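You operate a simulated robot arm through the tools that you are given. There is no shell and no other tool.

Carry out the task below with a simulated robot arm. There is one attempt and no reset: what you move stays moved.

## Task
Free the steel nipple, wipe the filings off the vise slide and clamp the green valve instead.
Fine: stand the nipple in the white parts tray, use the blue pad and put it back; leave the other valves alone. Set down upright: steel nipple, green valve. What is to be rubbed or washed off counts as gone when no trace of it is left.

It is judged by the outcome, as a careful person would: the job done as asked, and still so three seconds after it is handed in. It fails if anything else is knocked over, pushed out of place, dropped, spilled or broken.

## Robot
A 7-joint arm with a two-finger parallel gripper, fixed in place. Base frame: the origin is at the foot of the arm, x ahead of it, y to its left, z up; the work surface is at about z = 80. Units: cm, degrees, N and s.
With the tool pointing down near the work surface it reaches from about 10 to 96 cm from the base axis. Its first joint turns from -166.0 to 166.0 degrees. Payload 1.57 kg.
The TCP is the grasp point between the finger pads, 3 cm short of the fingertips. In the tool frame z runs along the fingers and y along their closing line. Largest opening 11 cm; finger width 2.4, thickness 1.2; the body of the gripper, 4.8 by 11.2 cm, starts 7.8 cm behind the TCP.
Orientation is that of the tool frame in the base frame, as a unit quaternion [w, x, y, z]. With the fingers straight down and closing along the base's y, the tool's x points along the base's -x, its y along +y and its z along -z.

## Interface
- The arm moves only by the tool nudge_tool. Its argument "steps" is a list of rows, each an object of numbers (a shift or turn left out is 0, a gripper value left out holds the last): "rx", "ry", "rz": the turn, a rotation vector about the base's x, y, z in units of 8 degrees (1.0 is 8 degrees); "dx", "dy", "dz": the shift along the base's x, y, z in units of 20 mm (1.0 is 20 mm); "gripper": the opening, from 0 (shut) to 1 (fully open). In form: [{"rx": .., "ry": .., "rz": .., "dx": .., "dy": .., "dz": .., "gripper": ..}, ...]. A call has 1 to 20 rows; each row shifts and turns the commanded pose from where the row before left it. A call with a number of a shift or a turn outside -1 to 1 is refused whole. Rows are played at 5 a second. More than 5 cm and 8.6 degrees between two rows, or a gripper value outside its range, and nothing of the call is played. A pose out of reach is approached as far as the arm can. The call stops where the force on the tool passes 80 N (or 10 N more than at its start, if that is more) or the arm is blocked; 0.2 s more then pass. The fingers move at their own pace (about 10.8 cm/s each) and stop on an object; they squeeze with about 28 N. The grip force told is the motor's: it shows also when the fingers shut on nothing. Time passes only in rows, and 0.2 s behind the last, so rows that do not move let the fingers close. The reply holds the time, the measured pose of the TCP, the force on the tool along the base axes, the opening and the grip force, in the units named above and with some noise, with the torque about the TCP (base axes, N m) and any sound that the robot's microphone picked up, and new pictures: "show" is both (left out), scene, wrist or none.
- Cameras (640 x 400 px; columns grow to the right, rows downward): "scene" is fixed at [5.08, -64.97, 169.37]; the picture's right is [0.46, -0.89, 0.00], its down [-0.81, -0.42, -0.41] and it looks along [0.37, 0.19, -0.91] (base axes); focal length 229 px, centre (320, 200). "wrist" rides on the gripper at [7, 1.6, -14.1] in the tool frame; the picture's right is [-0.23, 0.97, 0.00], its down [-0.86, -0.20, -0.48] and it looks along [-0.47, -0.11, 0.88] (tool axes); focal length 222 px, centre (320, 200). There is no depth. A picture from a camera that has moved, and an enlarged one, comes with that camera's place and axes in the base frame and with its lens.
- slide_trunk(by): slides the trunk up (or, below 0, down) by that many cm; the arm rides with it, the base frame stays. It gives what a move gives, with no picture.
- close_up(camera, box): a new picture of the part [left, top, right, bottom] of that camera's present view, enlarged. The clock stands still meanwhile.
- close_job(): hands the job in; it is judged then, once.

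Nothing tells you positions but the pictures and the camera data. Unless the task says otherwise, let go and move clear before handing in.

The tools are called after ">>>" as a command line: name --argument value ..., lists and objects as JSON in quotes. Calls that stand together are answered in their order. nudge_tool: Moves the arm, as the interface text tells. Its arguments: {"type":"object","properties":{"steps":{"type":"array"},"show":{"type":"string","enum":["both","scene","wrist","none"]}},"required":["steps"]} The other tools are called the same way: slide_trunk (by) slides the trunk up or down; close_up (camera, box) takes an enlarged picture of a part of a camera's view; close_job () hands the job in.

At the start:

```text
time: 0.0
ee_pos: [44.38, -33.75, 129.27]
tool_rot: [0.0, -0.001, 1.0, 0.0]
ft_force: [-0.3, 0.3, 0.2]
moment: [0.02, 0.01, -0.01]
finger_gap: 11.01
grip_force: 0.2
trunk travel left (down, up): [-57.5, 3.5]
```

scene: 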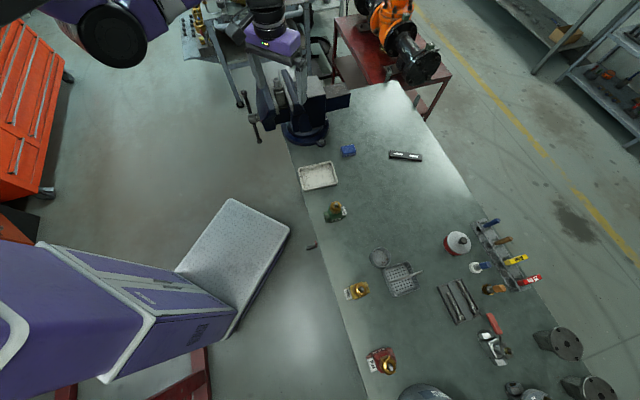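
wrist: 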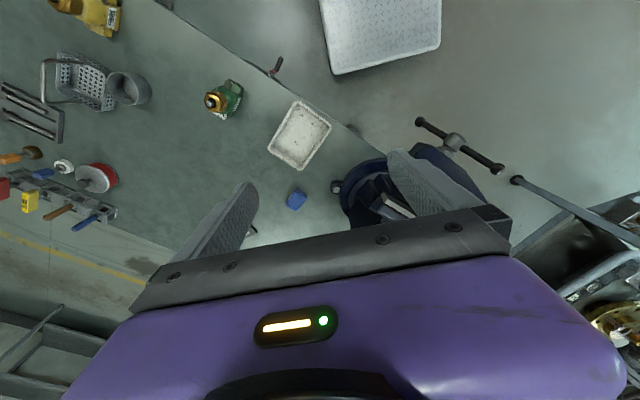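

I see a workbench with a blue vise at its far-left end, a white tray, a blue pad, a green valve and other valves. First I take enlarged views to understand the vise.

>>> close_up --camera "scene" --box '[220, 60, 380, 160]'

>>> close_up --camera "scene" --box '[280, 130, 440, 230]'

>>> close_up --camera "wrist" --box '[320, 80, 520, 240]'

>>> close_up --camera "wrist" --box '[180, 60, 360, 220]'

```text
4.00 times, centred on (300, 110) of scene
camera zoom: at [5.08, -64.97, 169.37], right [0.46, -0.89, 0.0], down [-0.81, -0.42, -0.41], along [0.37, 0.19, -0.91], focal length 917 px, centre (400, 560)
```

zoom: 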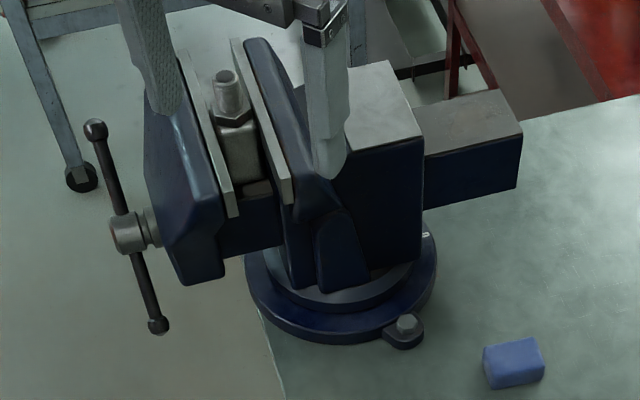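

```text
4.00 times, centred on (360, 180) of scene
camera zoom: at [5.08, -64.97, 169.37], right [0.46, -0.89, 0.0], down [-0.81, -0.42, -0.41], along [0.37, 0.19, -0.91], focal length 917 px, centre (160, 280)
```

zoom: 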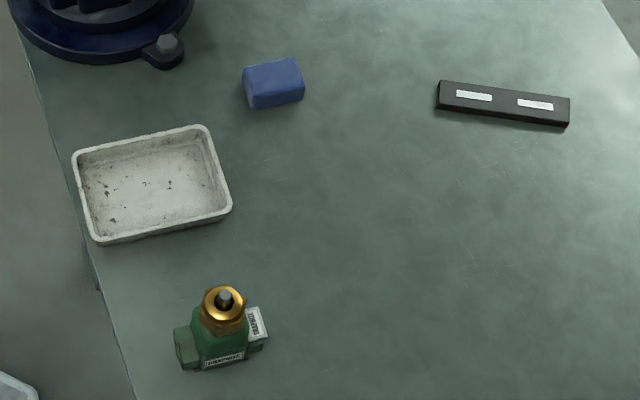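

```text
2.50 times, centred on (420, 160) of wrist
camera zoom: at [37.43, -31.96, 143.41], right [0.23, 0.97, 0.0], down [0.86, -0.2, 0.48], along [0.47, -0.11, -0.88], focal length 555 px, centre (70, 300)
```

zoom: 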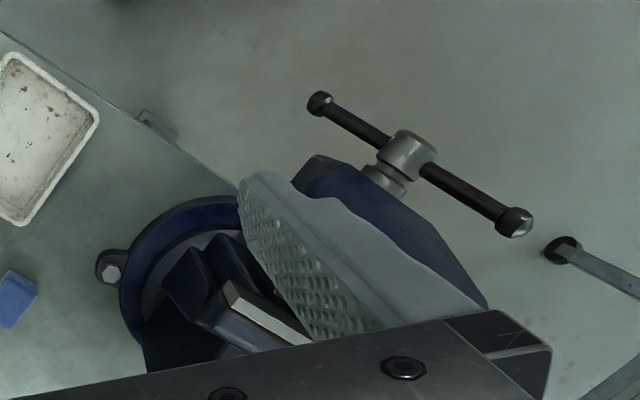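

```text
2.50 times, centred on (270, 140) of wrist
camera zoom: at [37.43, -31.96, 143.41], right [0.23, 0.97, 0.0], down [0.86, -0.2, 0.48], along [0.47, -0.11, -0.88], focal length 555 px, centre (445, 350)
```

zoom: 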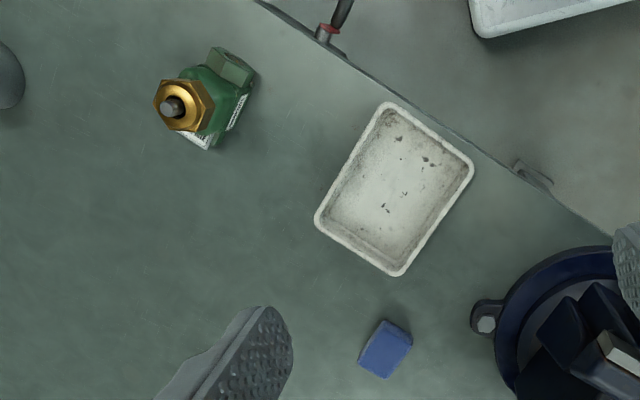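

The vise sits around (70,-20) with its screw handle pointing toward (56,-6); the pad is near (69,-47). I move the hand above the vise, staying high, to get a second view.

>>> nudge_tool --steps '[{"dz": 1}, {"dz": 1}, {"dx": 0.5, "dy": 1}, {"dx": 0.5, "dy": 1}, {"dx": 0.5, "dy": 1}, {"dx": 0.5, "dy": 1}, {"dx": 0.5, "dy": 1}, {"dx": 0.5, "dy": 1}, {"dx": 0.5, "dy": 1}]'

```text
time: 2.0
ee_pos: [51.58, -19.58, 133.2]
tool_rot: [0.0, 0.0, 1.0, 0.0]
ft_force: [0.0, 0.2, -0.5]
moment: [0.04, 0.03, 0.03]
finger_gap: 10.98
grip_force: 0.1
trunk travel left (down, up): [-57.5, 3.5]
camera wrist: at [44.44, -17.94, 147.36], right [0.23, 0.97, 0.0], down [0.85, -0.2, 0.48], along [0.47, -0.11, -0.88], focal length 222 px, centre (320, 200)
```

scene: 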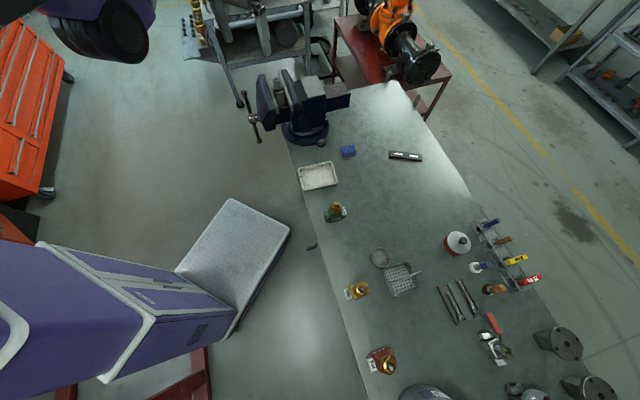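
wrist: 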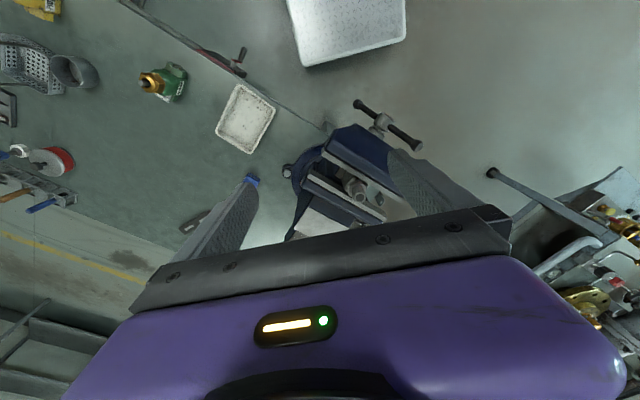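

>>> close_up --camera "scene" --box '[230, 60, 358, 140]'

>>> close_up --camera "wrist" --box '[270, 90, 430, 240]'

```text
5.00 times, centred on (294, 100) of scene
camera zoom: at [5.08, -64.97, 169.37], right [0.46, -0.89, 0.0], down [-0.81, -0.42, -0.41], along [0.37, 0.19, -0.91], focal length 1147 px, centre (450, 700)
```

zoom: 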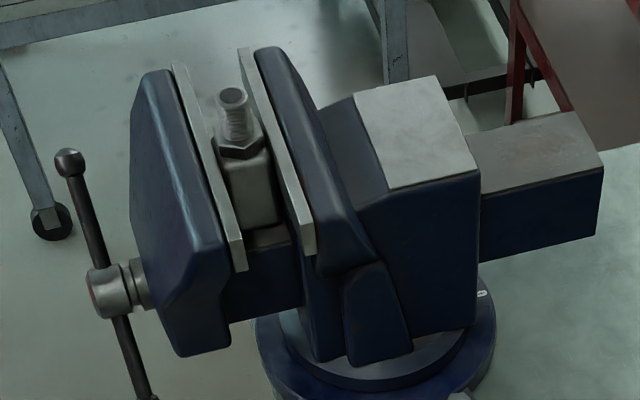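

```text
2.67 times, centred on (350, 165) of wrist
camera zoom: at [44.44, -17.94, 147.36], right [0.23, 0.97, 0.0], down [0.85, -0.2, 0.48], along [0.47, -0.11, -0.88], focal length 592 px, centre (240, 293)
```

zoom: 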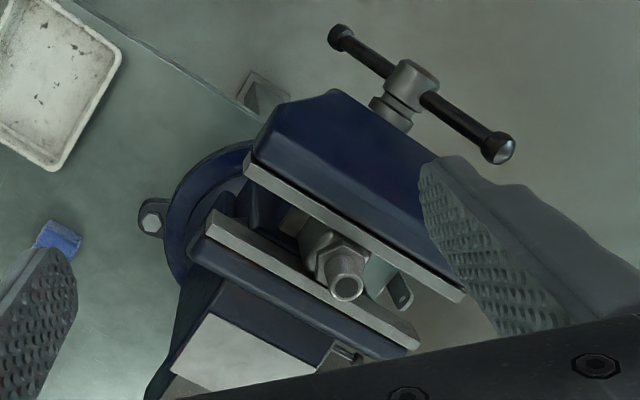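

The nipple top triangulates to about (66,-15,110), jaw tops at z≈104.5, and the handle hub to about (56,-6,95.5) with the screw axis along (-0.7,0.7). I turn the hand 45° to look down into the slot between the jaws.

>>> nudge_tool --steps '[{"dx": 0.8, "dy": 0.2, "dz": -0.4, "rz": 0.8}, {"dx": 0.8, "dy": 0.2, "dz": -0.4, "rz": 0.8}, {"dx": 0.8, "dy": 0.2, "dz": -0.4, "rz": 0.8}, {"dx": 0.8, "dy": 0.2, "dz": -0.4, "rz": 0.8}, {"dx": 0.8, "dy": 0.2, "dz": -0.4, "rz": 0.8}, {"dx": 0.8, "dy": 0.2, "dz": -0.4, "rz": 0.8}, {"dx": 0.8, "dy": 0.2, "dz": -0.4, "rz": 0.8}]'

```text
time: 3.6
ee_pos: [62.7, -17.11, 127.64]
tool_rot: [0.0, -0.383, 0.924, 0.0]
ft_force: [0.9, 0.2, -0.3]
moment: [0.0, 0.02, 0.02]
finger_gap: 11.0
grip_force: 0.1
trunk travel left (down, up): [-57.5, 3.5]
camera wrist: at [56.51, -20.62, 141.79], right [-0.53, 0.85, 0.0], down [0.75, 0.46, 0.48], along [0.41, 0.25, -0.88], focal length 222 px, centre (320, 200)
```

scene: 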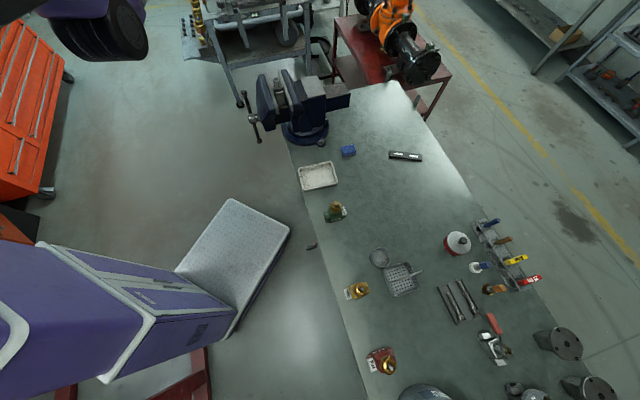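
wrist: 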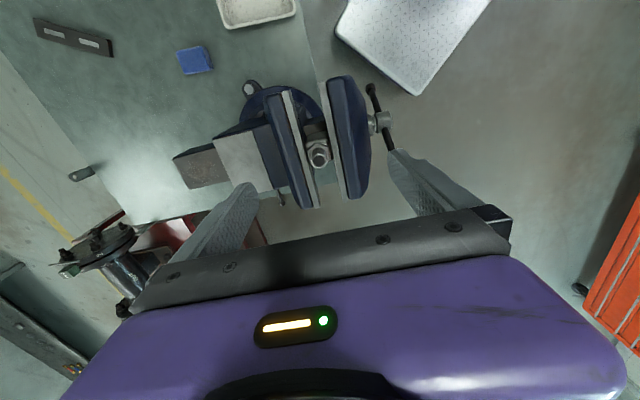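

>>> close_up --camera "wrist" --box '[230, 70, 410, 215]'

>>> close_up --camera "wrist" --box '[290, 90, 350, 170]'

>>> close_up --camera "scene" --box '[180, 0, 340, 100]'

```text
2.76 times, centred on (320, 142) of wrist
camera zoom: at [56.51, -20.62, 141.79], right [-0.53, 0.85, 0.0], down [0.75, 0.46, 0.48], along [0.41, 0.25, -0.88], focal length 613 px, centre (320, 359)
```

zoom: 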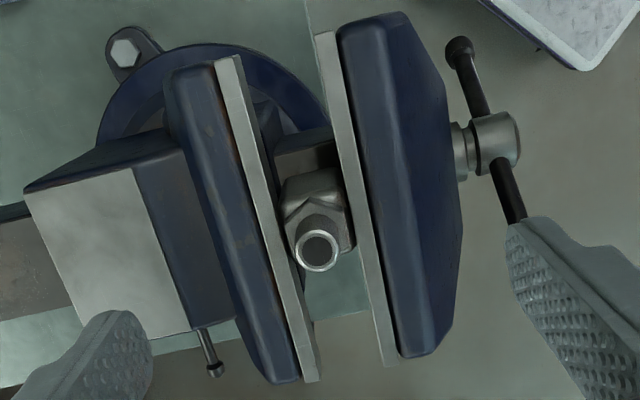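

```text
5.00 times, centred on (320, 130) of wrist
camera zoom: at [56.51, -20.62, 141.79], right [-0.53, 0.85, 0.0], down [0.75, 0.46, 0.48], along [0.41, 0.25, -0.88], focal length 1111 px, centre (320, 550)
```

zoom: 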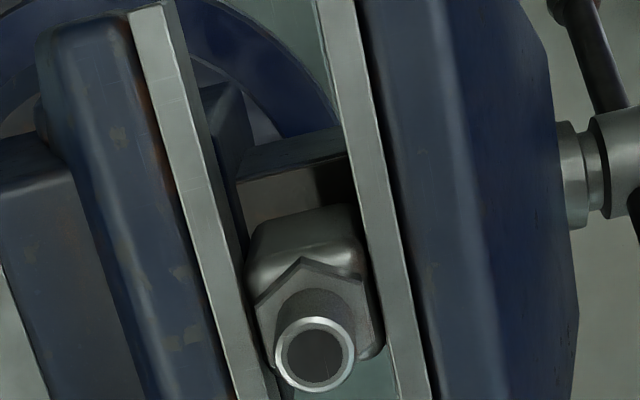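

```text
4.00 times, centred on (260, 50) of scene
camera zoom: at [5.08, -64.97, 169.37], right [0.46, -0.89, 0.0], down [-0.81, -0.42, -0.41], along [0.37, 0.19, -0.91], focal length 917 px, centre (560, 800)
```

zoom: 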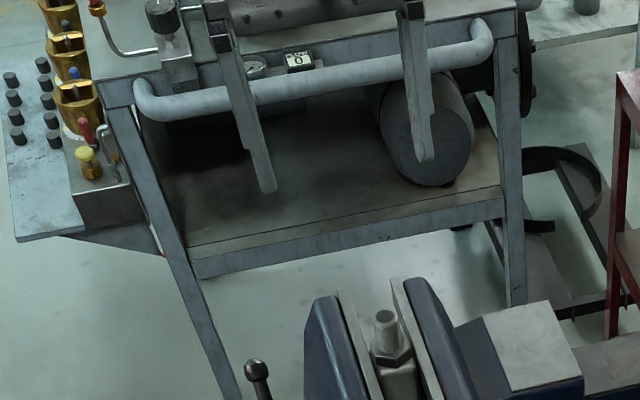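

>>> close_up --camera "scene" --box '[264, 70, 312, 120]'

>>> close_up --camera "wrist" --box '[300, 100, 332, 140]'

>>> close_up --camera "wrist" --box '[165, 130, 265, 195]'

>>> close_up --camera "scene" --box '[310, 80, 374, 120]'

```text
8.00 times, centred on (288, 95) of scene
camera zoom: at [5.08, -64.97, 169.37], right [0.46, -0.89, 0.0], down [-0.81, -0.42, -0.41], along [0.37, 0.19, -0.91], focal length 1835 px, centre (576, 1040)
```

zoom: 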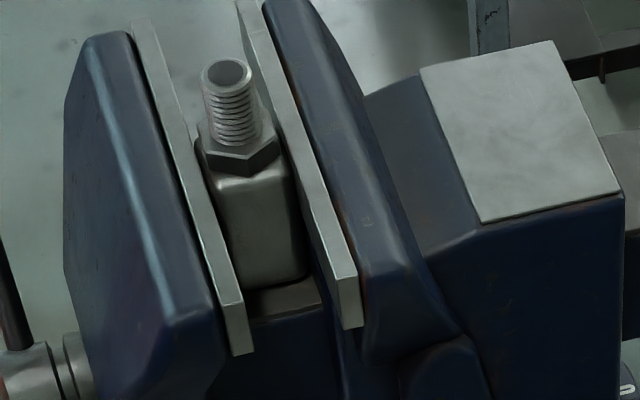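

```text
10.00 times, centred on (316, 120) of wrist
camera zoom: at [56.51, -20.62, 141.79], right [-0.53, 0.85, 0.0], down [0.75, 0.46, 0.48], along [0.41, 0.25, -0.88], focal length 2221 px, centre (360, 1000)
```

zoom: 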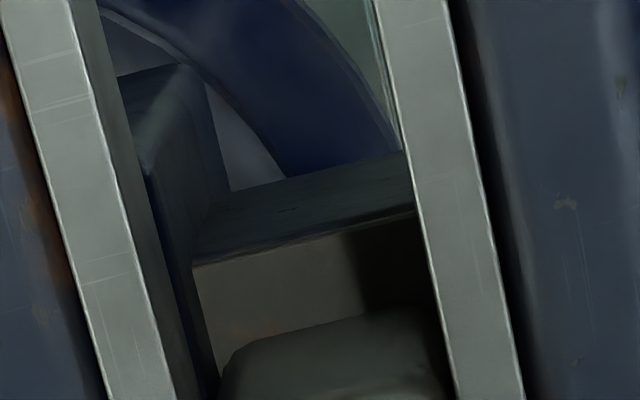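

```text
6.15 times, centred on (215, 162) of wrist
camera zoom: at [56.51, -20.62, 141.79], right [-0.53, 0.85, 0.0], down [0.75, 0.46, 0.48], along [0.41, 0.25, -0.88], focal length 1367 px, centre (966, 431)
```

zoom: 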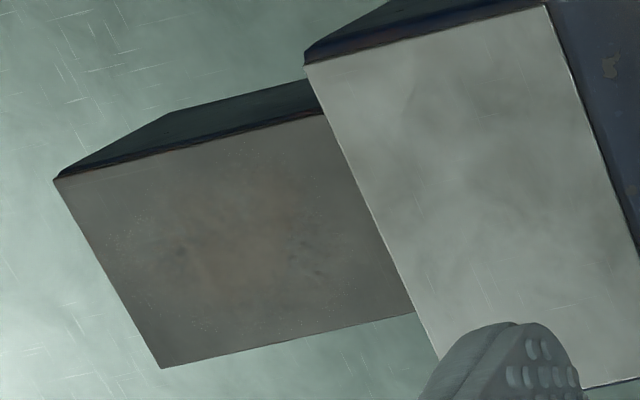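

```text
10.00 times, centred on (342, 100) of scene
camera zoom: at [5.08, -64.97, 169.37], right [0.46, -0.89, 0.0], down [-0.81, -0.42, -0.41], along [0.37, 0.19, -0.91], focal length 2294 px, centre (100, 1200)
```

zoom: 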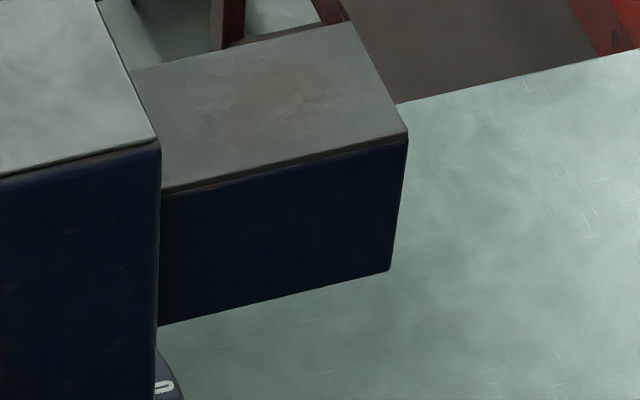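

The speckled filings appear to be on the exposed rear part of the slide (top z≈98.4, around (82,-33)). I move over it for a closer look.

>>> nudge_tool --steps '[{"dx": 0.9, "dy": -0.8, "dz": -0.3}, {"dx": 0.9, "dy": -0.8, "dz": -0.3}, {"dx": 0.9, "dy": -0.8, "dz": -0.3}, {"dx": 0.9, "dy": -0.8, "dz": -0.3}, {"dx": 0.9, "dy": -0.8, "dz": -0.3}, {"dx": 0.9, "dy": -0.8, "dz": -0.3}, {"dx": 0.9, "dy": -0.8, "dz": -0.3}, {"dx": 0.9, "dy": -0.8, "dz": -0.3}, {"dx": 0.9, "dy": -0.8, "dz": -0.3}]'

>>> close_up --camera "wrist" --box '[240, 70, 400, 200]'

```text
time: 5.6
ee_pos: [78.86, -31.31, 122.36]
tool_rot: [0.0, -0.381, 0.924, 0.0]
ft_force: [0.5, 1.1, -0.5]
moment: [-0.02, 0.03, 0.0]
finger_gap: 10.99
grip_force: 0.0
trunk travel left (down, up): [-57.5, 3.5]
camera wrist: at [72.77, -34.91, 136.47], right [-0.53, 0.85, 0.0], down [0.75, 0.46, 0.48], along [0.41, 0.25, -0.88], focal length 222 px, centre (320, 200)
```

scene: 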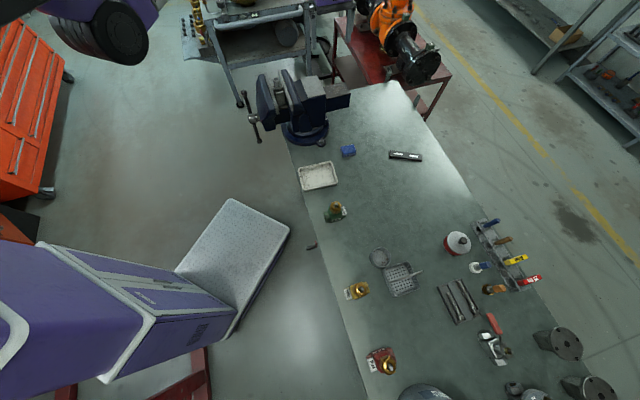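
wrist: 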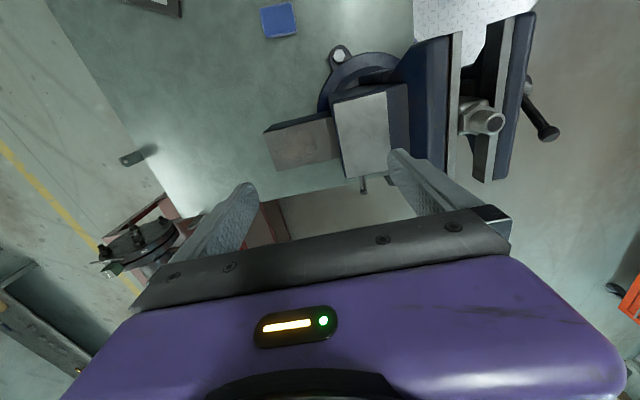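

```text
3.08 times, centred on (320, 135) of wrist
camera zoom: at [72.77, -34.91, 136.47], right [-0.53, 0.85, 0.0], down [0.75, 0.46, 0.48], along [0.41, 0.25, -0.88], focal length 684 px, centre (320, 400)
```

zoom: 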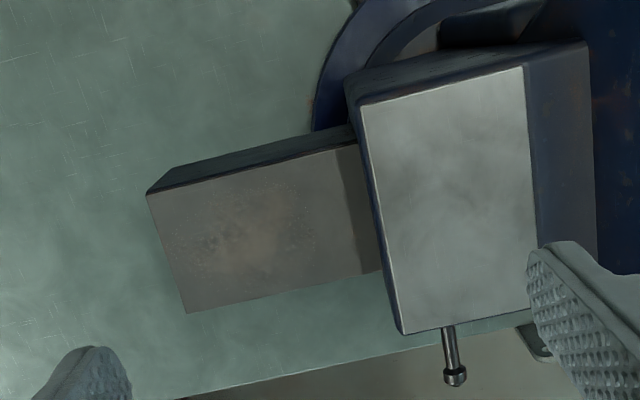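

>>> close_up --camera "wrist" --box '[270, 105, 340, 150]'

>>> close_up --camera "wrist" --box '[290, 105, 350, 180]'

>>> close_up --camera "wrist" --box '[440, 80, 560, 190]'

>>> close_up --camera "wrist" --box '[240, 0, 320, 50]'

```text
8.89 times, centred on (305, 128) of wrist
camera zoom: at [72.77, -34.91, 136.47], right [-0.53, 0.85, 0.0], down [0.75, 0.46, 0.48], along [0.41, 0.25, -0.88], focal length 1974 px, centre (453, 844)
```

zoom: 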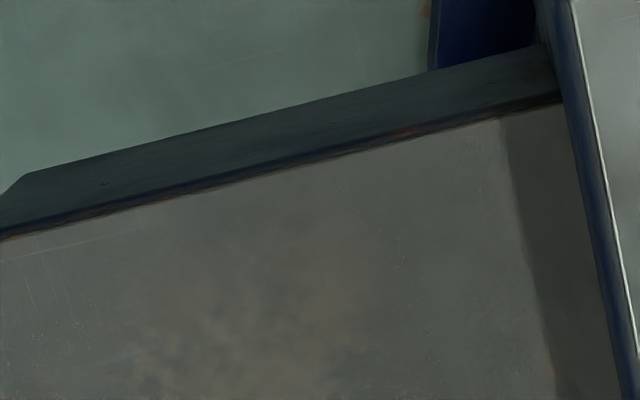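

```text
5.33 times, centred on (320, 142) of wrist
camera zoom: at [72.77, -34.91, 136.47], right [-0.53, 0.85, 0.0], down [0.75, 0.46, 0.48], along [0.41, 0.25, -0.88], focal length 1185 px, centre (320, 507)
```

zoom: 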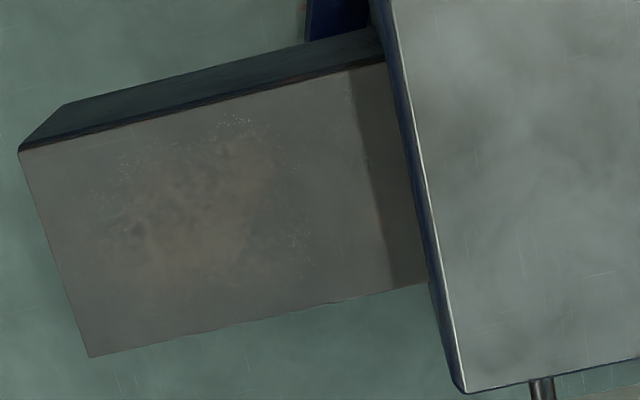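

```text
3.64 times, centred on (500, 135) of wrist
camera zoom: at [72.77, -34.91, 136.47], right [-0.53, 0.85, 0.0], down [0.75, 0.46, 0.48], along [0.41, 0.25, -0.88], focal length 808 px, centre (-334, 436)
```

zoom: 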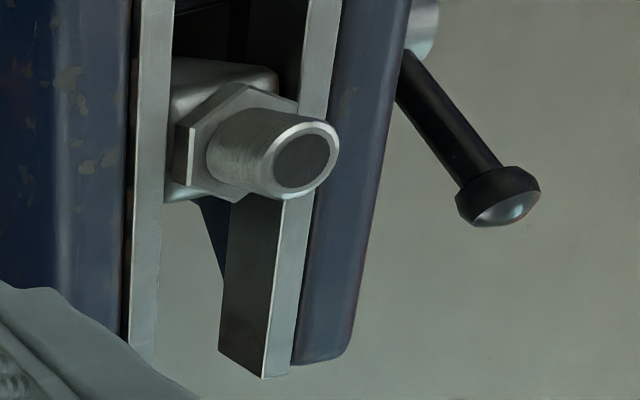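

```text
8.00 times, centred on (280, 25) of wrist
camera zoom: at [72.77, -34.91, 136.47], right [-0.53, 0.85, 0.0], down [0.75, 0.46, 0.48], along [0.41, 0.25, -0.88], focal length 1777 px, centre (640, 1600)
```

zoom: 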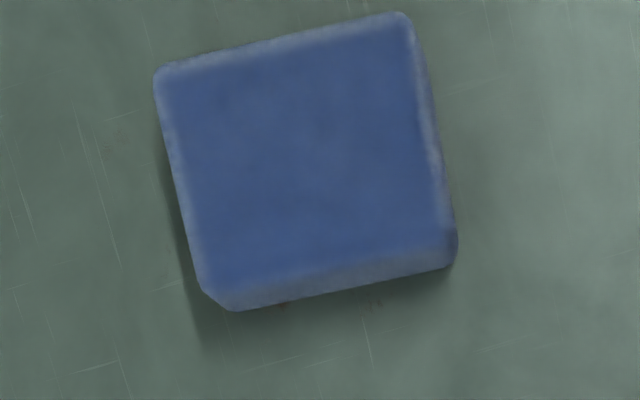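

The filings patch is a speckled brownish area about 7 cm across, centred near (83,-33) on the rear slide, at z≈98.4. Because opening the vise would draw that part of the slide under the body, I'll wipe it first. Next I go over the blue pad (about (69,-47), roughly 6×4.3×4 cm), turning to grip across its short side.

>>> nudge_tool --steps '[{"dx": -0.417, "dy": -0.646, "dz": -0.3, "rz": -0.99}, {"dx": -0.417, "dy": -0.646, "dz": -0.3, "rz": -0.99}, {"dx": -0.417, "dy": -0.646, "dz": -0.3, "rz": -0.99}, {"dx": -0.417, "dy": -0.646, "dz": -0.5, "rz": -0.99}, {"dx": -0.417, "dy": -0.646, "dz": -0.7, "rz": -0.99}, {"dx": -0.417, "dy": -0.646, "dz": -0.7, "rz": -0.99}, {"dx": -0.417, "dy": -0.646, "dz": -0.7, "rz": -0.99}, {"dx": -0.417, "dy": -0.646, "dz": -0.7, "rz": -0.99}, {"dx": -0.417, "dy": -0.646, "dz": -0.7, "rz": -0.99}, {"dx": -0.417, "dy": -0.646, "dz": -0.7, "rz": -0.99}, {"dx": -0.417, "dy": -0.646, "dz": -0.7, "rz": -0.99}, {"dx": -0.417, "dy": -0.646, "dz": -0.7, "rz": -0.96}]'

>>> close_up --camera "wrist" --box '[260, 80, 380, 200]'

>>> close_up --camera "scene" --box '[300, 120, 400, 180]'

```text
time: 8.2
ee_pos: [68.73, -46.68, 108.12]
tool_rot: [-0.001, 0.425, 0.905, 0.0]
ft_force: [-0.3, 0.5, -0.6]
moment: [-0.01, 0.0, 0.0]
finger_gap: 11.0
grip_force: 0.2
trunk travel left (down, up): [-57.5, 3.5]
camera wrist: at [65.59, -40.24, 122.38], right [0.89, 0.45, 0.0], down [0.39, -0.78, 0.48], along [0.22, -0.43, -0.88], focal length 222 px, centre (320, 200)
```

scene: 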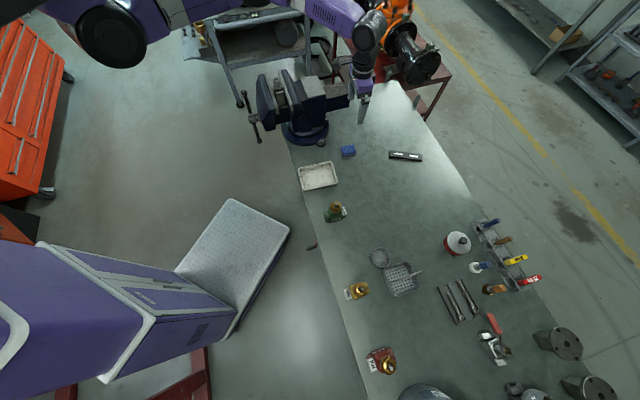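
wrist: 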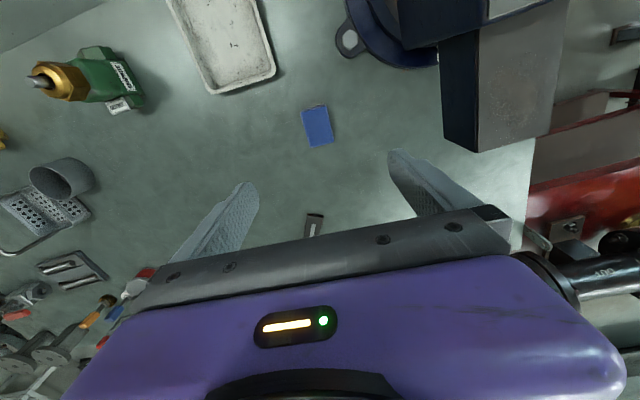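

```text
3.33 times, centred on (320, 140) of wrist
camera zoom: at [65.59, -40.24, 122.38], right [0.89, 0.45, 0.0], down [0.39, -0.78, 0.48], along [0.22, -0.43, -0.88], focal length 740 px, centre (320, 400)
```

zoom: 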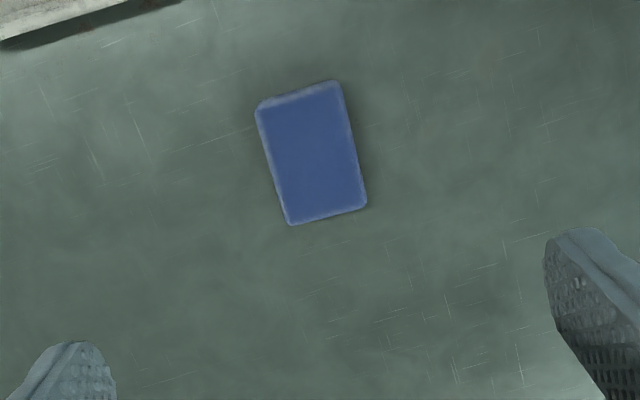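

```text
6.40 times, centred on (350, 150) of scene
camera zoom: at [5.08, -64.97, 169.37], right [0.46, -0.89, 0.0], down [-0.81, -0.42, -0.41], along [0.37, 0.19, -0.91], focal length 1468 px, centre (128, 520)
```

zoom: 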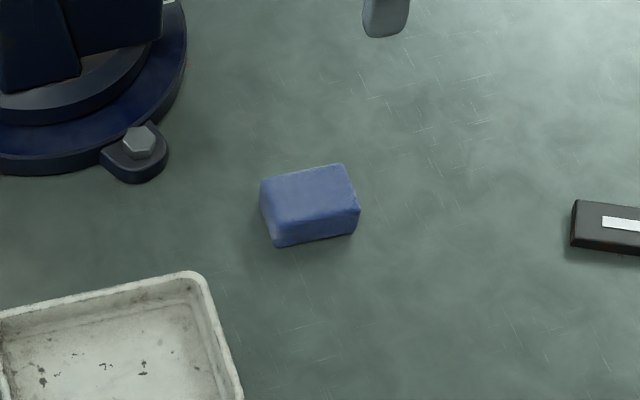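

The hand is straight above the pad and nearly aligned with it (pad axis about 41°). I descend around it with the fingers open.

>>> nudge_tool --steps '[{"dz": -1, "dx": -0.07, "dy": -0.06, "rz": 0.13}, {"dz": -1}, {"dz": -1}, {"dz": -1}, {"dz": -1}, {"dz": -1}, {"dz": -1}, {"dz": -1}, {"dz": -1}, {"dz": -1}, {"dz": -0.5}]'

>>> close_up --camera "wrist" --box '[200, 100, 440, 250]'

>>> close_up --camera "scene" --box '[300, 110, 400, 180]'

```text
time: 10.6
ee_pos: [68.6, -46.8, 87.19]
tool_rot: [0.001, 0.414, 0.91, 0.0]
ft_force: [0.1, 0.2, -0.2]
moment: [0.01, 0.04, -0.02]
finger_gap: 10.97
grip_force: 0.0
trunk travel left (down, up): [-57.5, 3.5]
camera wrist: at [65.31, -40.44, 101.37], right [0.88, 0.47, 0.0], down [0.41, -0.78, 0.48], along [0.22, -0.42, -0.88], focal length 222 px, centre (320, 200)
```

scene: 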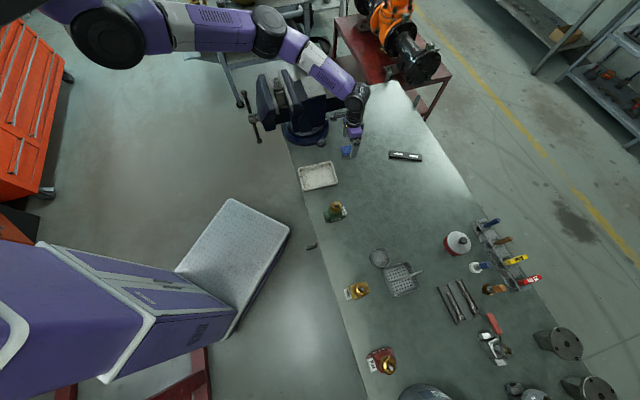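
wrist: 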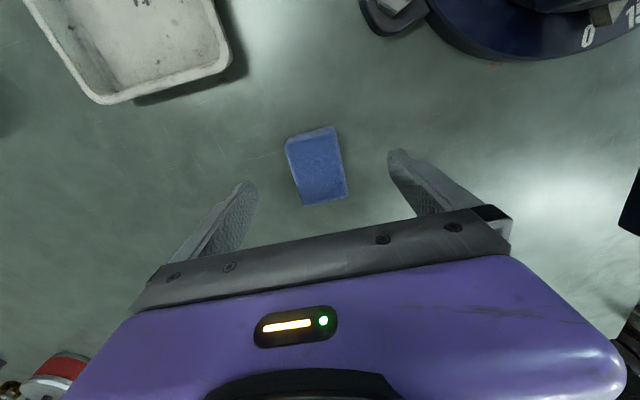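

```text
2.67 times, centred on (320, 175) of wrist
camera zoom: at [65.31, -40.44, 101.37], right [0.88, 0.47, 0.0], down [0.41, -0.78, 0.48], along [0.22, -0.42, -0.88], focal length 592 px, centre (320, 267)
```

zoom: 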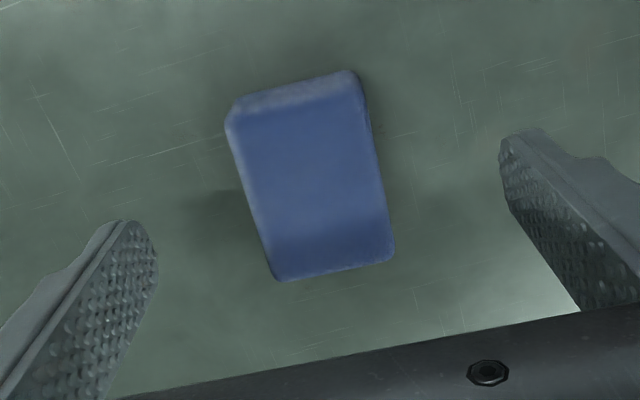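

```text
5.71 times, centred on (350, 145) of scene
camera zoom: at [5.08, -64.97, 169.37], right [0.46, -0.89, 0.0], down [-0.81, -0.42, -0.41], along [0.37, 0.19, -0.91], focal length 1311 px, centre (149, 514)
```

zoom: 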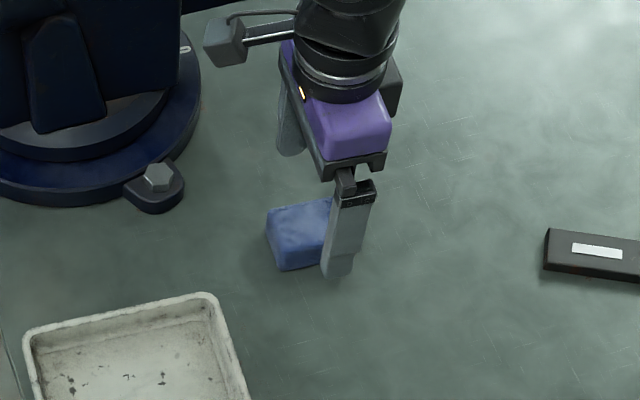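

The pad sits centred between the fingers. I lower to about 1 cm fingertip clearance, close, and lift slightly.

>>> nudge_tool --steps '[{"dz": -0.75}, {"dz": -0.75}, {"gripper": 0.2}, {"gripper": 0.2}, {"gripper": 0.2}, {"gripper": 0.2}, {"gripper": 0.2}]' --show "wrist"

```text
time: 12.2
ee_pos: [68.57, -46.93, 84.13]
tool_rot: [0.0, 0.415, 0.91, 0.0]
ft_force: [0.2, -0.7, -0.4]
moment: [0.0, -0.02, 0.01]
finger_gap: 4.47
grip_force: 28.5
trunk travel left (down, up): [-57.5, 3.5]
camera wrist: at [65.31, -40.41, 98.37], right [0.88, 0.47, 0.0], down [0.41, -0.78, 0.48], along [0.22, -0.42, -0.88], focal length 222 px, centre (320, 200)
```

wrist: 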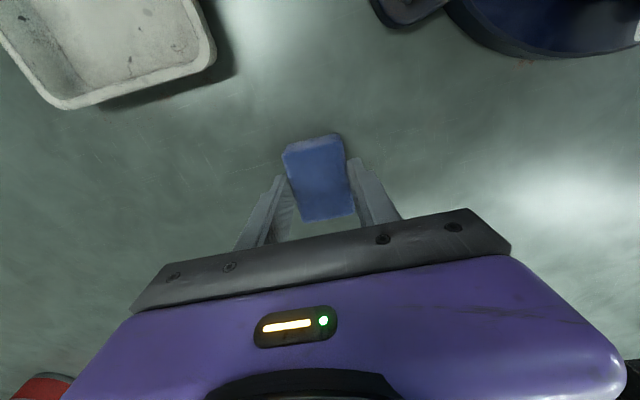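

The pad is gripped (gap 4.5 cm). I lift it and carry it over the rear slide.

>>> nudge_tool --steps '[{"dz": 1}, {"dz": 1}, {"dz": 1}, {"dz": 1}, {"dz": 1}, {"dz": 1}, {"dz": 1}, {"dz": 1}, {"dz": 1}, {"dz": 1}, {"dz": 1, "rz": 0.25}, {"dz": 1, "rz": 0.25}, {"dx": 0.94, "dy": 0.88}, {"dx": 0.94, "dy": 0.88}, {"dx": 0.94, "dy": 0.88}, {"dx": 0.94, "dy": 0.88}, {"dx": 0.94, "dy": 0.88}, {"dx": 0.94, "dy": 0.88}, {"dx": 0.94, "dy": 0.88}, {"dx": 0.94, "dy": 0.88}]'

>>> close_up --camera "wrist" --box '[200, 80, 440, 250]'

>>> close_up --camera "scene" --box '[280, 40, 400, 140]'

```text
time: 16.4
ee_pos: [83.73, -32.66, 108.33]
tool_rot: [0.001, 0.383, 0.924, 0.0]
ft_force: [-0.8, 0.6, -0.9]
moment: [-0.01, -0.02, 0.0]
finger_gap: 4.49
grip_force: 28.0
trunk travel left (down, up): [-57.5, 3.5]
camera wrist: at [79.92, -26.58, 122.4], right [0.85, 0.53, 0.0], down [0.46, -0.75, 0.48], along [0.25, -0.41, -0.88], focal length 222 px, centre (320, 200)
```

scene: 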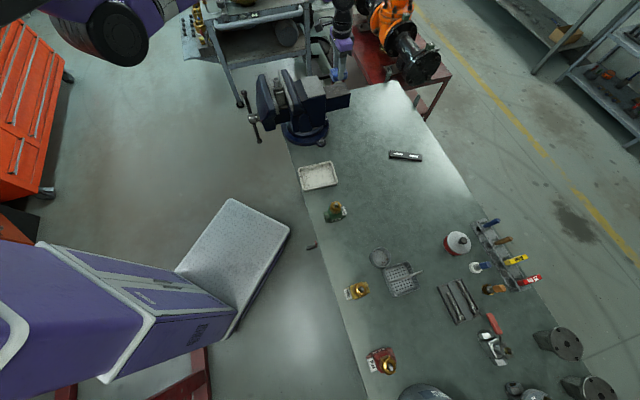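
wrist: 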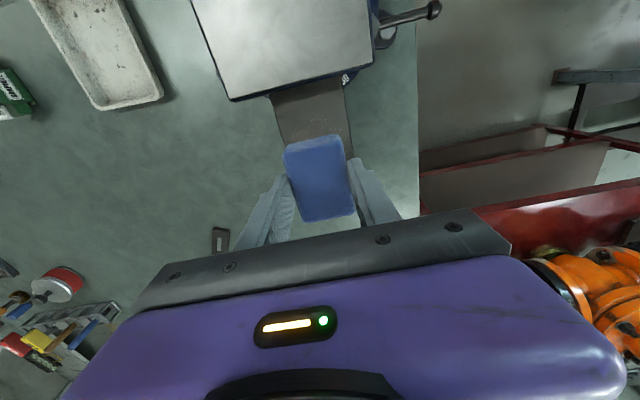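

```text
2.35 times, centred on (320, 165) of wrist
camera zoom: at [79.92, -26.58, 122.4], right [0.85, 0.53, 0.0], down [0.46, -0.75, 0.48], along [0.25, -0.41, -0.88], focal length 523 px, centre (320, 282)
```

zoom: 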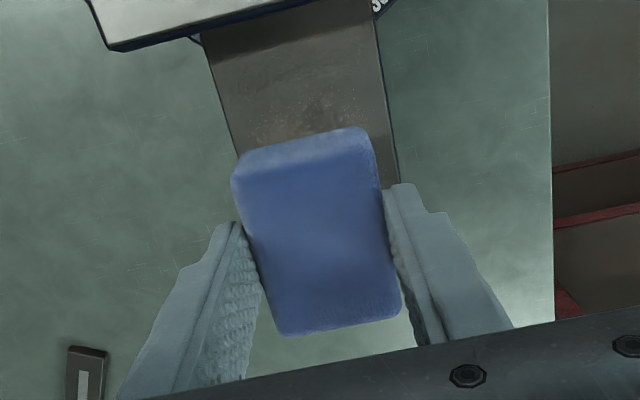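

```text
4.00 times, centred on (340, 90) of scene
camera zoom: at [5.08, -64.97, 169.37], right [0.46, -0.89, 0.0], down [-0.81, -0.42, -0.41], along [0.37, 0.19, -0.91], focal length 917 px, centre (240, 640)
```

zoom: 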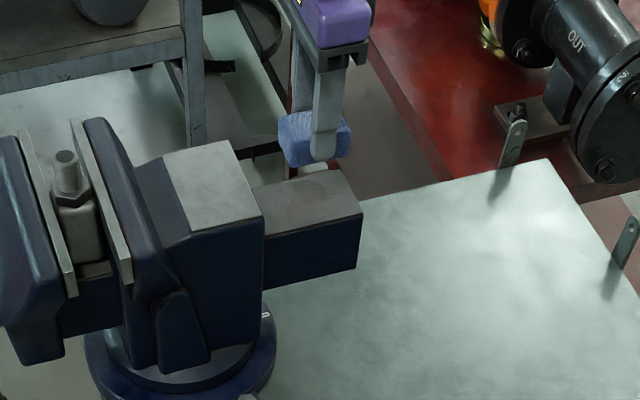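

The pad hovers above the filings patch. I lower it toward the slide in small steps and watch the force.

>>> nudge_tool --steps '[{"dz": -0.8}, {"dz": -0.8}, {"dz": -0.6}, {"dz": -0.2}, {"dz": -0.1}, {}]' --show "none"

```text
time: 17.8
ee_pos: [83.8, -32.69, 103.22]
tool_rot: [0.0, 0.382, 0.924, 0.0]
ft_force: [0.8, 0.5, -0.6]
moment: [-0.01, -0.02, 0.0]
finger_gap: 4.47
grip_force: 28.3
trunk travel left (down, up): [-57.5, 3.5]
```

>>> nudge_tool --steps '[{"dz": -0.1}, {"dz": -0.1}, {"dz": -0.1}, {}]' --show "none"

>>> close_up --camera "scene" --box '[320, 60, 384, 110]'

```text
time: 18.8
ee_pos: [83.75, -32.85, 102.55]
tool_rot: [0.0, 0.382, 0.924, 0.0]
ft_force: [-1.3, 0.1, 0.3]
moment: [0.01, 0.0, 0.0]
finger_gap: 4.47
grip_force: 27.7
trunk travel left (down, up): [-57.5, 3.5]
```

```text
8.00 times, centred on (352, 85) of scene
camera zoom: at [5.08, -64.97, 169.37], right [0.46, -0.89, 0.0], down [-0.81, -0.42, -0.41], along [0.37, 0.19, -0.91], focal length 1835 px, centre (64, 1120)
```

zoom: 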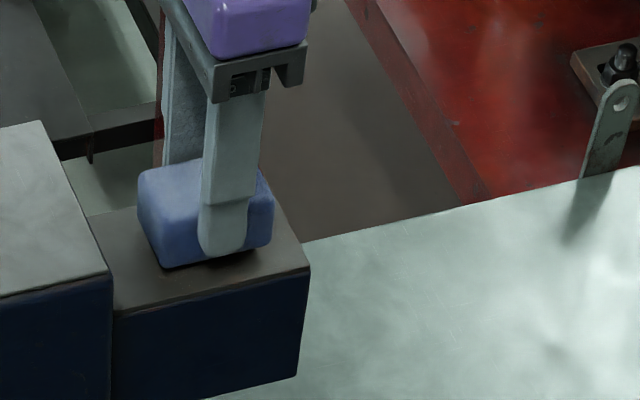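

>>> nudge_tool --steps '[{"dz": -0.1}, {"dz": -0.1}, {}]' --show "none"

```text
time: 19.6
ee_pos: [83.77, -32.84, 102.18]
tool_rot: [0.0, 0.383, 0.924, 0.0]
ft_force: [-0.1, -0.2, 0.2]
moment: [-0.01, -0.05, 0.03]
finger_gap: 4.5
grip_force: 28.1
trunk travel left (down, up): [-57.5, 3.5]
```

>>> nudge_tool --steps '[{"dz": -0.1}, {"dz": -0.1}, {}]' --show "none"

>>> close_up --camera "scene" --box '[320, 60, 384, 110]'

```text
time: 20.4
ee_pos: [83.83, -32.85, 102.15]
tool_rot: [0.002, 0.382, 0.924, 0.0]
ft_force: [-2.7, 1.4, 32.3]
moment: [0.24, 0.27, -0.03]
finger_gap: 4.47
grip_force: 28.2
trunk travel left (down, up): [-57.5, 3.5]
```

```text
8.00 times, centred on (352, 85) of scene
camera zoom: at [5.08, -64.97, 169.37], right [0.46, -0.89, 0.0], down [-0.81, -0.42, -0.41], along [0.37, 0.19, -0.91], focal length 1835 px, centre (64, 1120)
```

zoom: 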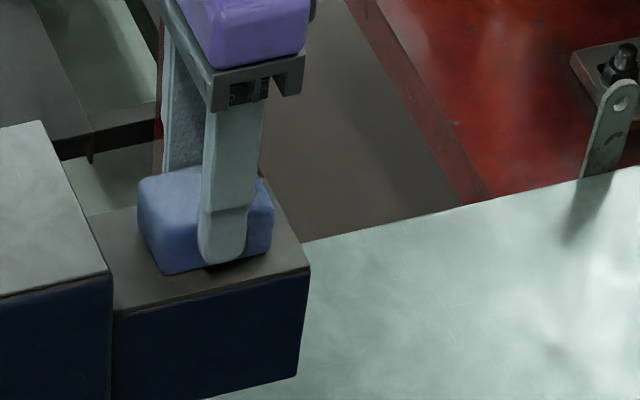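

Contact is made at z≈102.15. I ease the pressure slightly and wipe back and forth over the patch in a raster.

>>> nudge_tool --steps '[{"dz": 0.05}, {"dx": -0.265, "dy": 0.265}, {"dx": -0.265, "dy": 0.265}, {"dx": 0.3, "dy": -0.3}, {"dx": 0.3, "dy": -0.3}, {"dx": 0.3, "dy": -0.3}, {"dx": 0.3, "dy": -0.3}, {"dx": 0.318, "dy": 0.318}, {"dx": 0.318, "dy": 0.318}, {"dx": -0.3, "dy": 0.3}, {"dx": -0.3, "dy": 0.3}, {"dx": -0.3, "dy": 0.3}, {"dx": -0.3, "dy": 0.3}]' --show "scene"

>>> close_up --camera "scene" --box '[320, 60, 384, 110]'

>>> close_up --camera "wrist" --box '[240, 80, 400, 220]'

```text
time: 23.2
ee_pos: [83.89, -30.53, 102.0]
tool_rot: [-0.001, 0.383, 0.924, 0.0]
ft_force: [1.0, 0.3, 0.4]
moment: [0.01, 0.03, 0.01]
finger_gap: 4.47
grip_force: 28.2
trunk travel left (down, up): [-57.5, 3.5]
```

scene: 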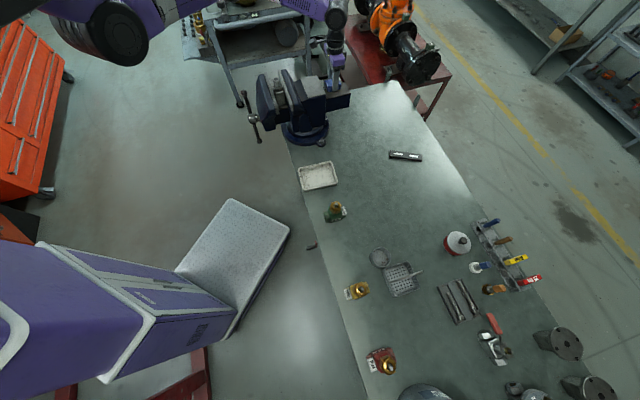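

```text
8.00 times, centred on (352, 85) of scene
camera zoom: at [5.08, -64.97, 169.37], right [0.46, -0.89, 0.0], down [-0.81, -0.42, -0.41], along [0.37, 0.19, -0.91], focal length 1835 px, centre (64, 1120)
```

zoom: 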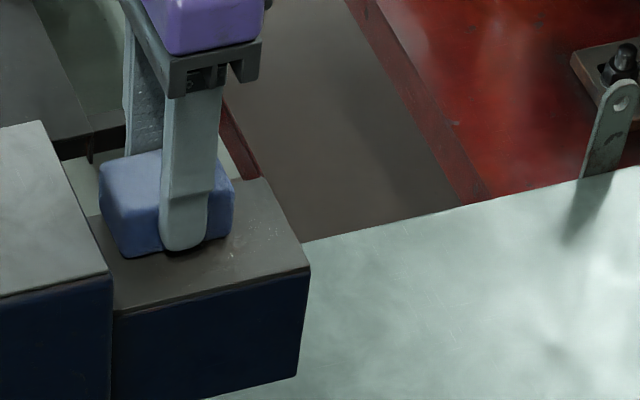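

```text
2.86 times, centred on (320, 150) of wrist
camera zoom: at [80.16, -24.31, 116.11], right [0.85, 0.53, 0.0], down [0.46, -0.75, 0.48], along [0.25, -0.41, -0.88], focal length 635 px, centre (320, 343)
```

zoom: 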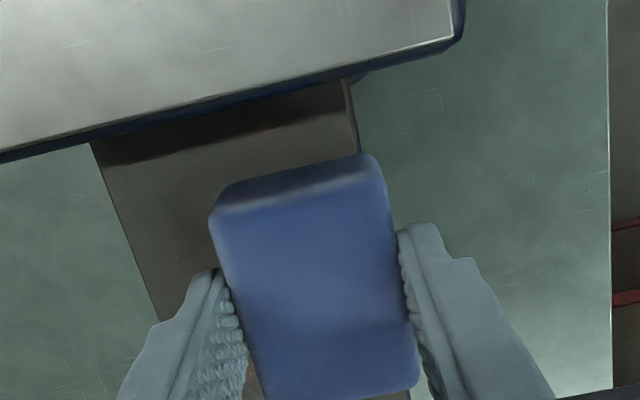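

Contact faded during the strokes (force ≈0), and specks remain on the near strip. I press a bit lower and check the force before continuing.

>>> nudge_tool --steps '[{"dz": -0.05}, {"dz": -0.05}, {}]' --show "none"

```text
time: 24.0
ee_pos: [83.96, -30.45, 101.86]
tool_rot: [0.001, 0.382, 0.924, -0.001]
ft_force: [-1.1, 0.5, 16.2]
moment: [0.24, 0.28, 0.0]
finger_gap: 4.47
grip_force: 28.2
trunk travel left (down, up): [-57.5, 3.5]
```

>>> nudge_tool --steps '[{"dx": 0.31, "dy": -0.31}, {"dx": 0.31, "dy": -0.31}, {"dx": 0.31, "dy": -0.31}, {"dx": 0.31, "dy": -0.31}, {"dx": -0.3, "dy": -0.3}, {"dx": -0.3, "dy": -0.3}]' --show "none"

```text
time: 25.4
ee_pos: [85.42, -34.11, 101.85]
tool_rot: [0.001, 0.382, 0.924, 0.0]
ft_force: [8.6, 4.3, 20.0]
moment: [0.27, -0.18, -0.07]
finger_gap: 4.49
grip_force: 27.7
trunk travel left (down, up): [-57.5, 3.5]
```

>>> nudge_tool --steps '[{"dx": -0.31, "dy": 0.31}, {"dx": -0.31, "dy": 0.31}, {"dx": -0.31, "dy": 0.31}, {"dx": -0.31, "dy": 0.31}, {"dx": -0.3, "dy": -0.3}, {"dx": -0.3, "dy": -0.3}, {"dx": -0.1, "dy": -0.1}]' --show "none"

>>> nudge_tool --steps '[{"dx": 0.31, "dy": -0.31}, {"dx": 0.31, "dy": -0.31}, {"dx": 0.31, "dy": -0.31}, {"dx": 0.31, "dy": -0.31}]' --show "none"

>>> close_up --camera "scene" --box '[320, 60, 384, 110]'

>>> close_up --camera "wrist" --box '[240, 80, 400, 220]'

```text
time: 27.0
ee_pos: [81.4, -32.83, 101.87]
tool_rot: [-0.001, 0.382, 0.924, 0.001]
ft_force: [6.8, 11.1, 26.0]
moment: [0.3, -0.38, 0.03]
finger_gap: 4.49
grip_force: 27.9
trunk travel left (down, up): [-57.5, 3.5]
```

```text
time: 28.0
ee_pos: [83.76, -35.49, 101.85]
tool_rot: [-0.001, 0.383, 0.924, -0.001]
ft_force: [-9.8, 5.4, 25.6]
moment: [0.24, 0.31, 0.1]
finger_gap: 4.49
grip_force: 28.2
trunk travel left (down, up): [-57.5, 3.5]
```

```text
8.00 times, centred on (352, 85) of scene
camera zoom: at [5.08, -64.97, 169.37], right [0.46, -0.89, 0.0], down [-0.81, -0.42, -0.41], along [0.37, 0.19, -0.91], focal length 1835 px, centre (64, 1120)
```

zoom: 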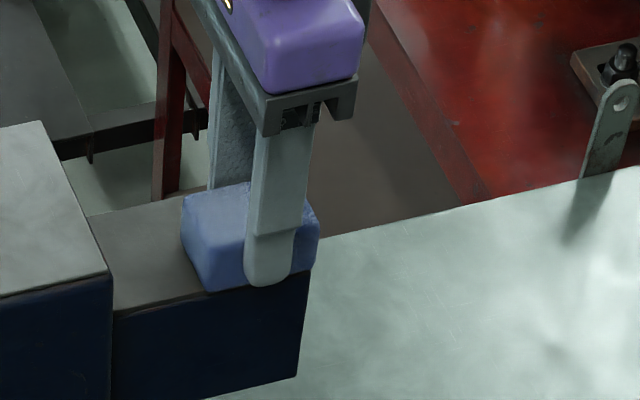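

```text
2.86 times, centred on (320, 150) of wrist
camera zoom: at [79.96, -29.33, 115.97], right [0.85, 0.53, 0.0], down [0.46, -0.74, 0.48], along [0.25, -0.41, -0.88], focal length 635 px, centre (320, 343)
```

zoom: 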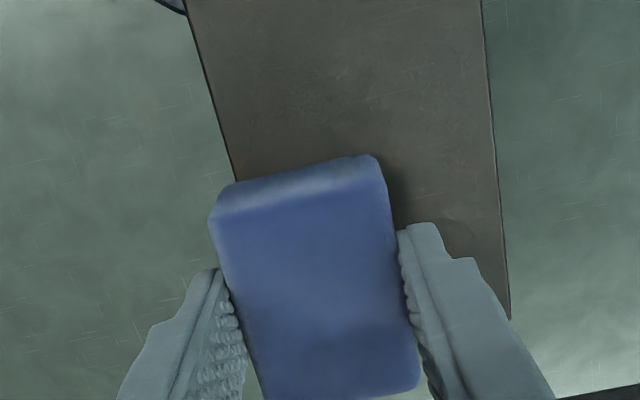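

The visible surface looks much cleaner. I make a second overlapping raster pass before lifting for inspection.

>>> nudge_tool --steps '[{"dx": -0.31, "dy": 0.31}, {"dx": -0.31, "dy": 0.31}, {"dx": -0.31, "dy": 0.31}, {"dx": -0.31, "dy": 0.31}, {"dx": 0.2, "dy": 0.2}, {"dx": 0.2, "dy": 0.2}, {"dx": 0.31, "dy": -0.31}, {"dx": 0.31, "dy": -0.31}, {"dx": 0.31, "dy": -0.31}, {"dx": 0.31, "dy": -0.31}, {"dx": 0.2, "dy": 0.2}, {"dx": 0.2, "dy": 0.2}, {"dx": -0.31, "dy": 0.31}, {"dx": -0.31, "dy": 0.31}, {"dx": -0.31, "dy": 0.31}, {"dx": -0.31, "dy": 0.31}]' --show "none"

>>> nudge_tool --steps '[{"dx": 0.2, "dy": 0.2}, {"dx": 0.2, "dy": 0.2}, {"dx": 0.31, "dy": -0.31}, {"dx": 0.31, "dy": -0.31}, {"dx": 0.31, "dy": -0.31}, {"dx": 0.31, "dy": -0.31}, {"dx": 0.2, "dy": 0.2}, {"dx": 0.2, "dy": 0.2}, {"dx": -0.31, "dy": 0.31}, {"dx": -0.31, "dy": 0.31}, {"dx": -0.31, "dy": 0.31}, {"dx": -0.31, "dy": 0.31}]' --show "none"

```text
time: 31.4
ee_pos: [83.05, -31.5, 101.76]
tool_rot: [0.0, 0.383, 0.924, 0.0]
ft_force: [3.1, -2.4, 12.6]
moment: [-0.09, -0.18, 0.0]
finger_gap: 4.5
grip_force: 28.0
trunk travel left (down, up): [-57.5, 3.5]
```

```text
time: 34.0
ee_pos: [84.56, -29.86, 101.76]
tool_rot: [0.0, 0.382, 0.924, 0.001]
ft_force: [1.5, -1.3, 4.2]
moment: [-0.03, -0.02, 0.02]
finger_gap: 4.5
grip_force: 28.3
trunk travel left (down, up): [-57.5, 3.5]
```

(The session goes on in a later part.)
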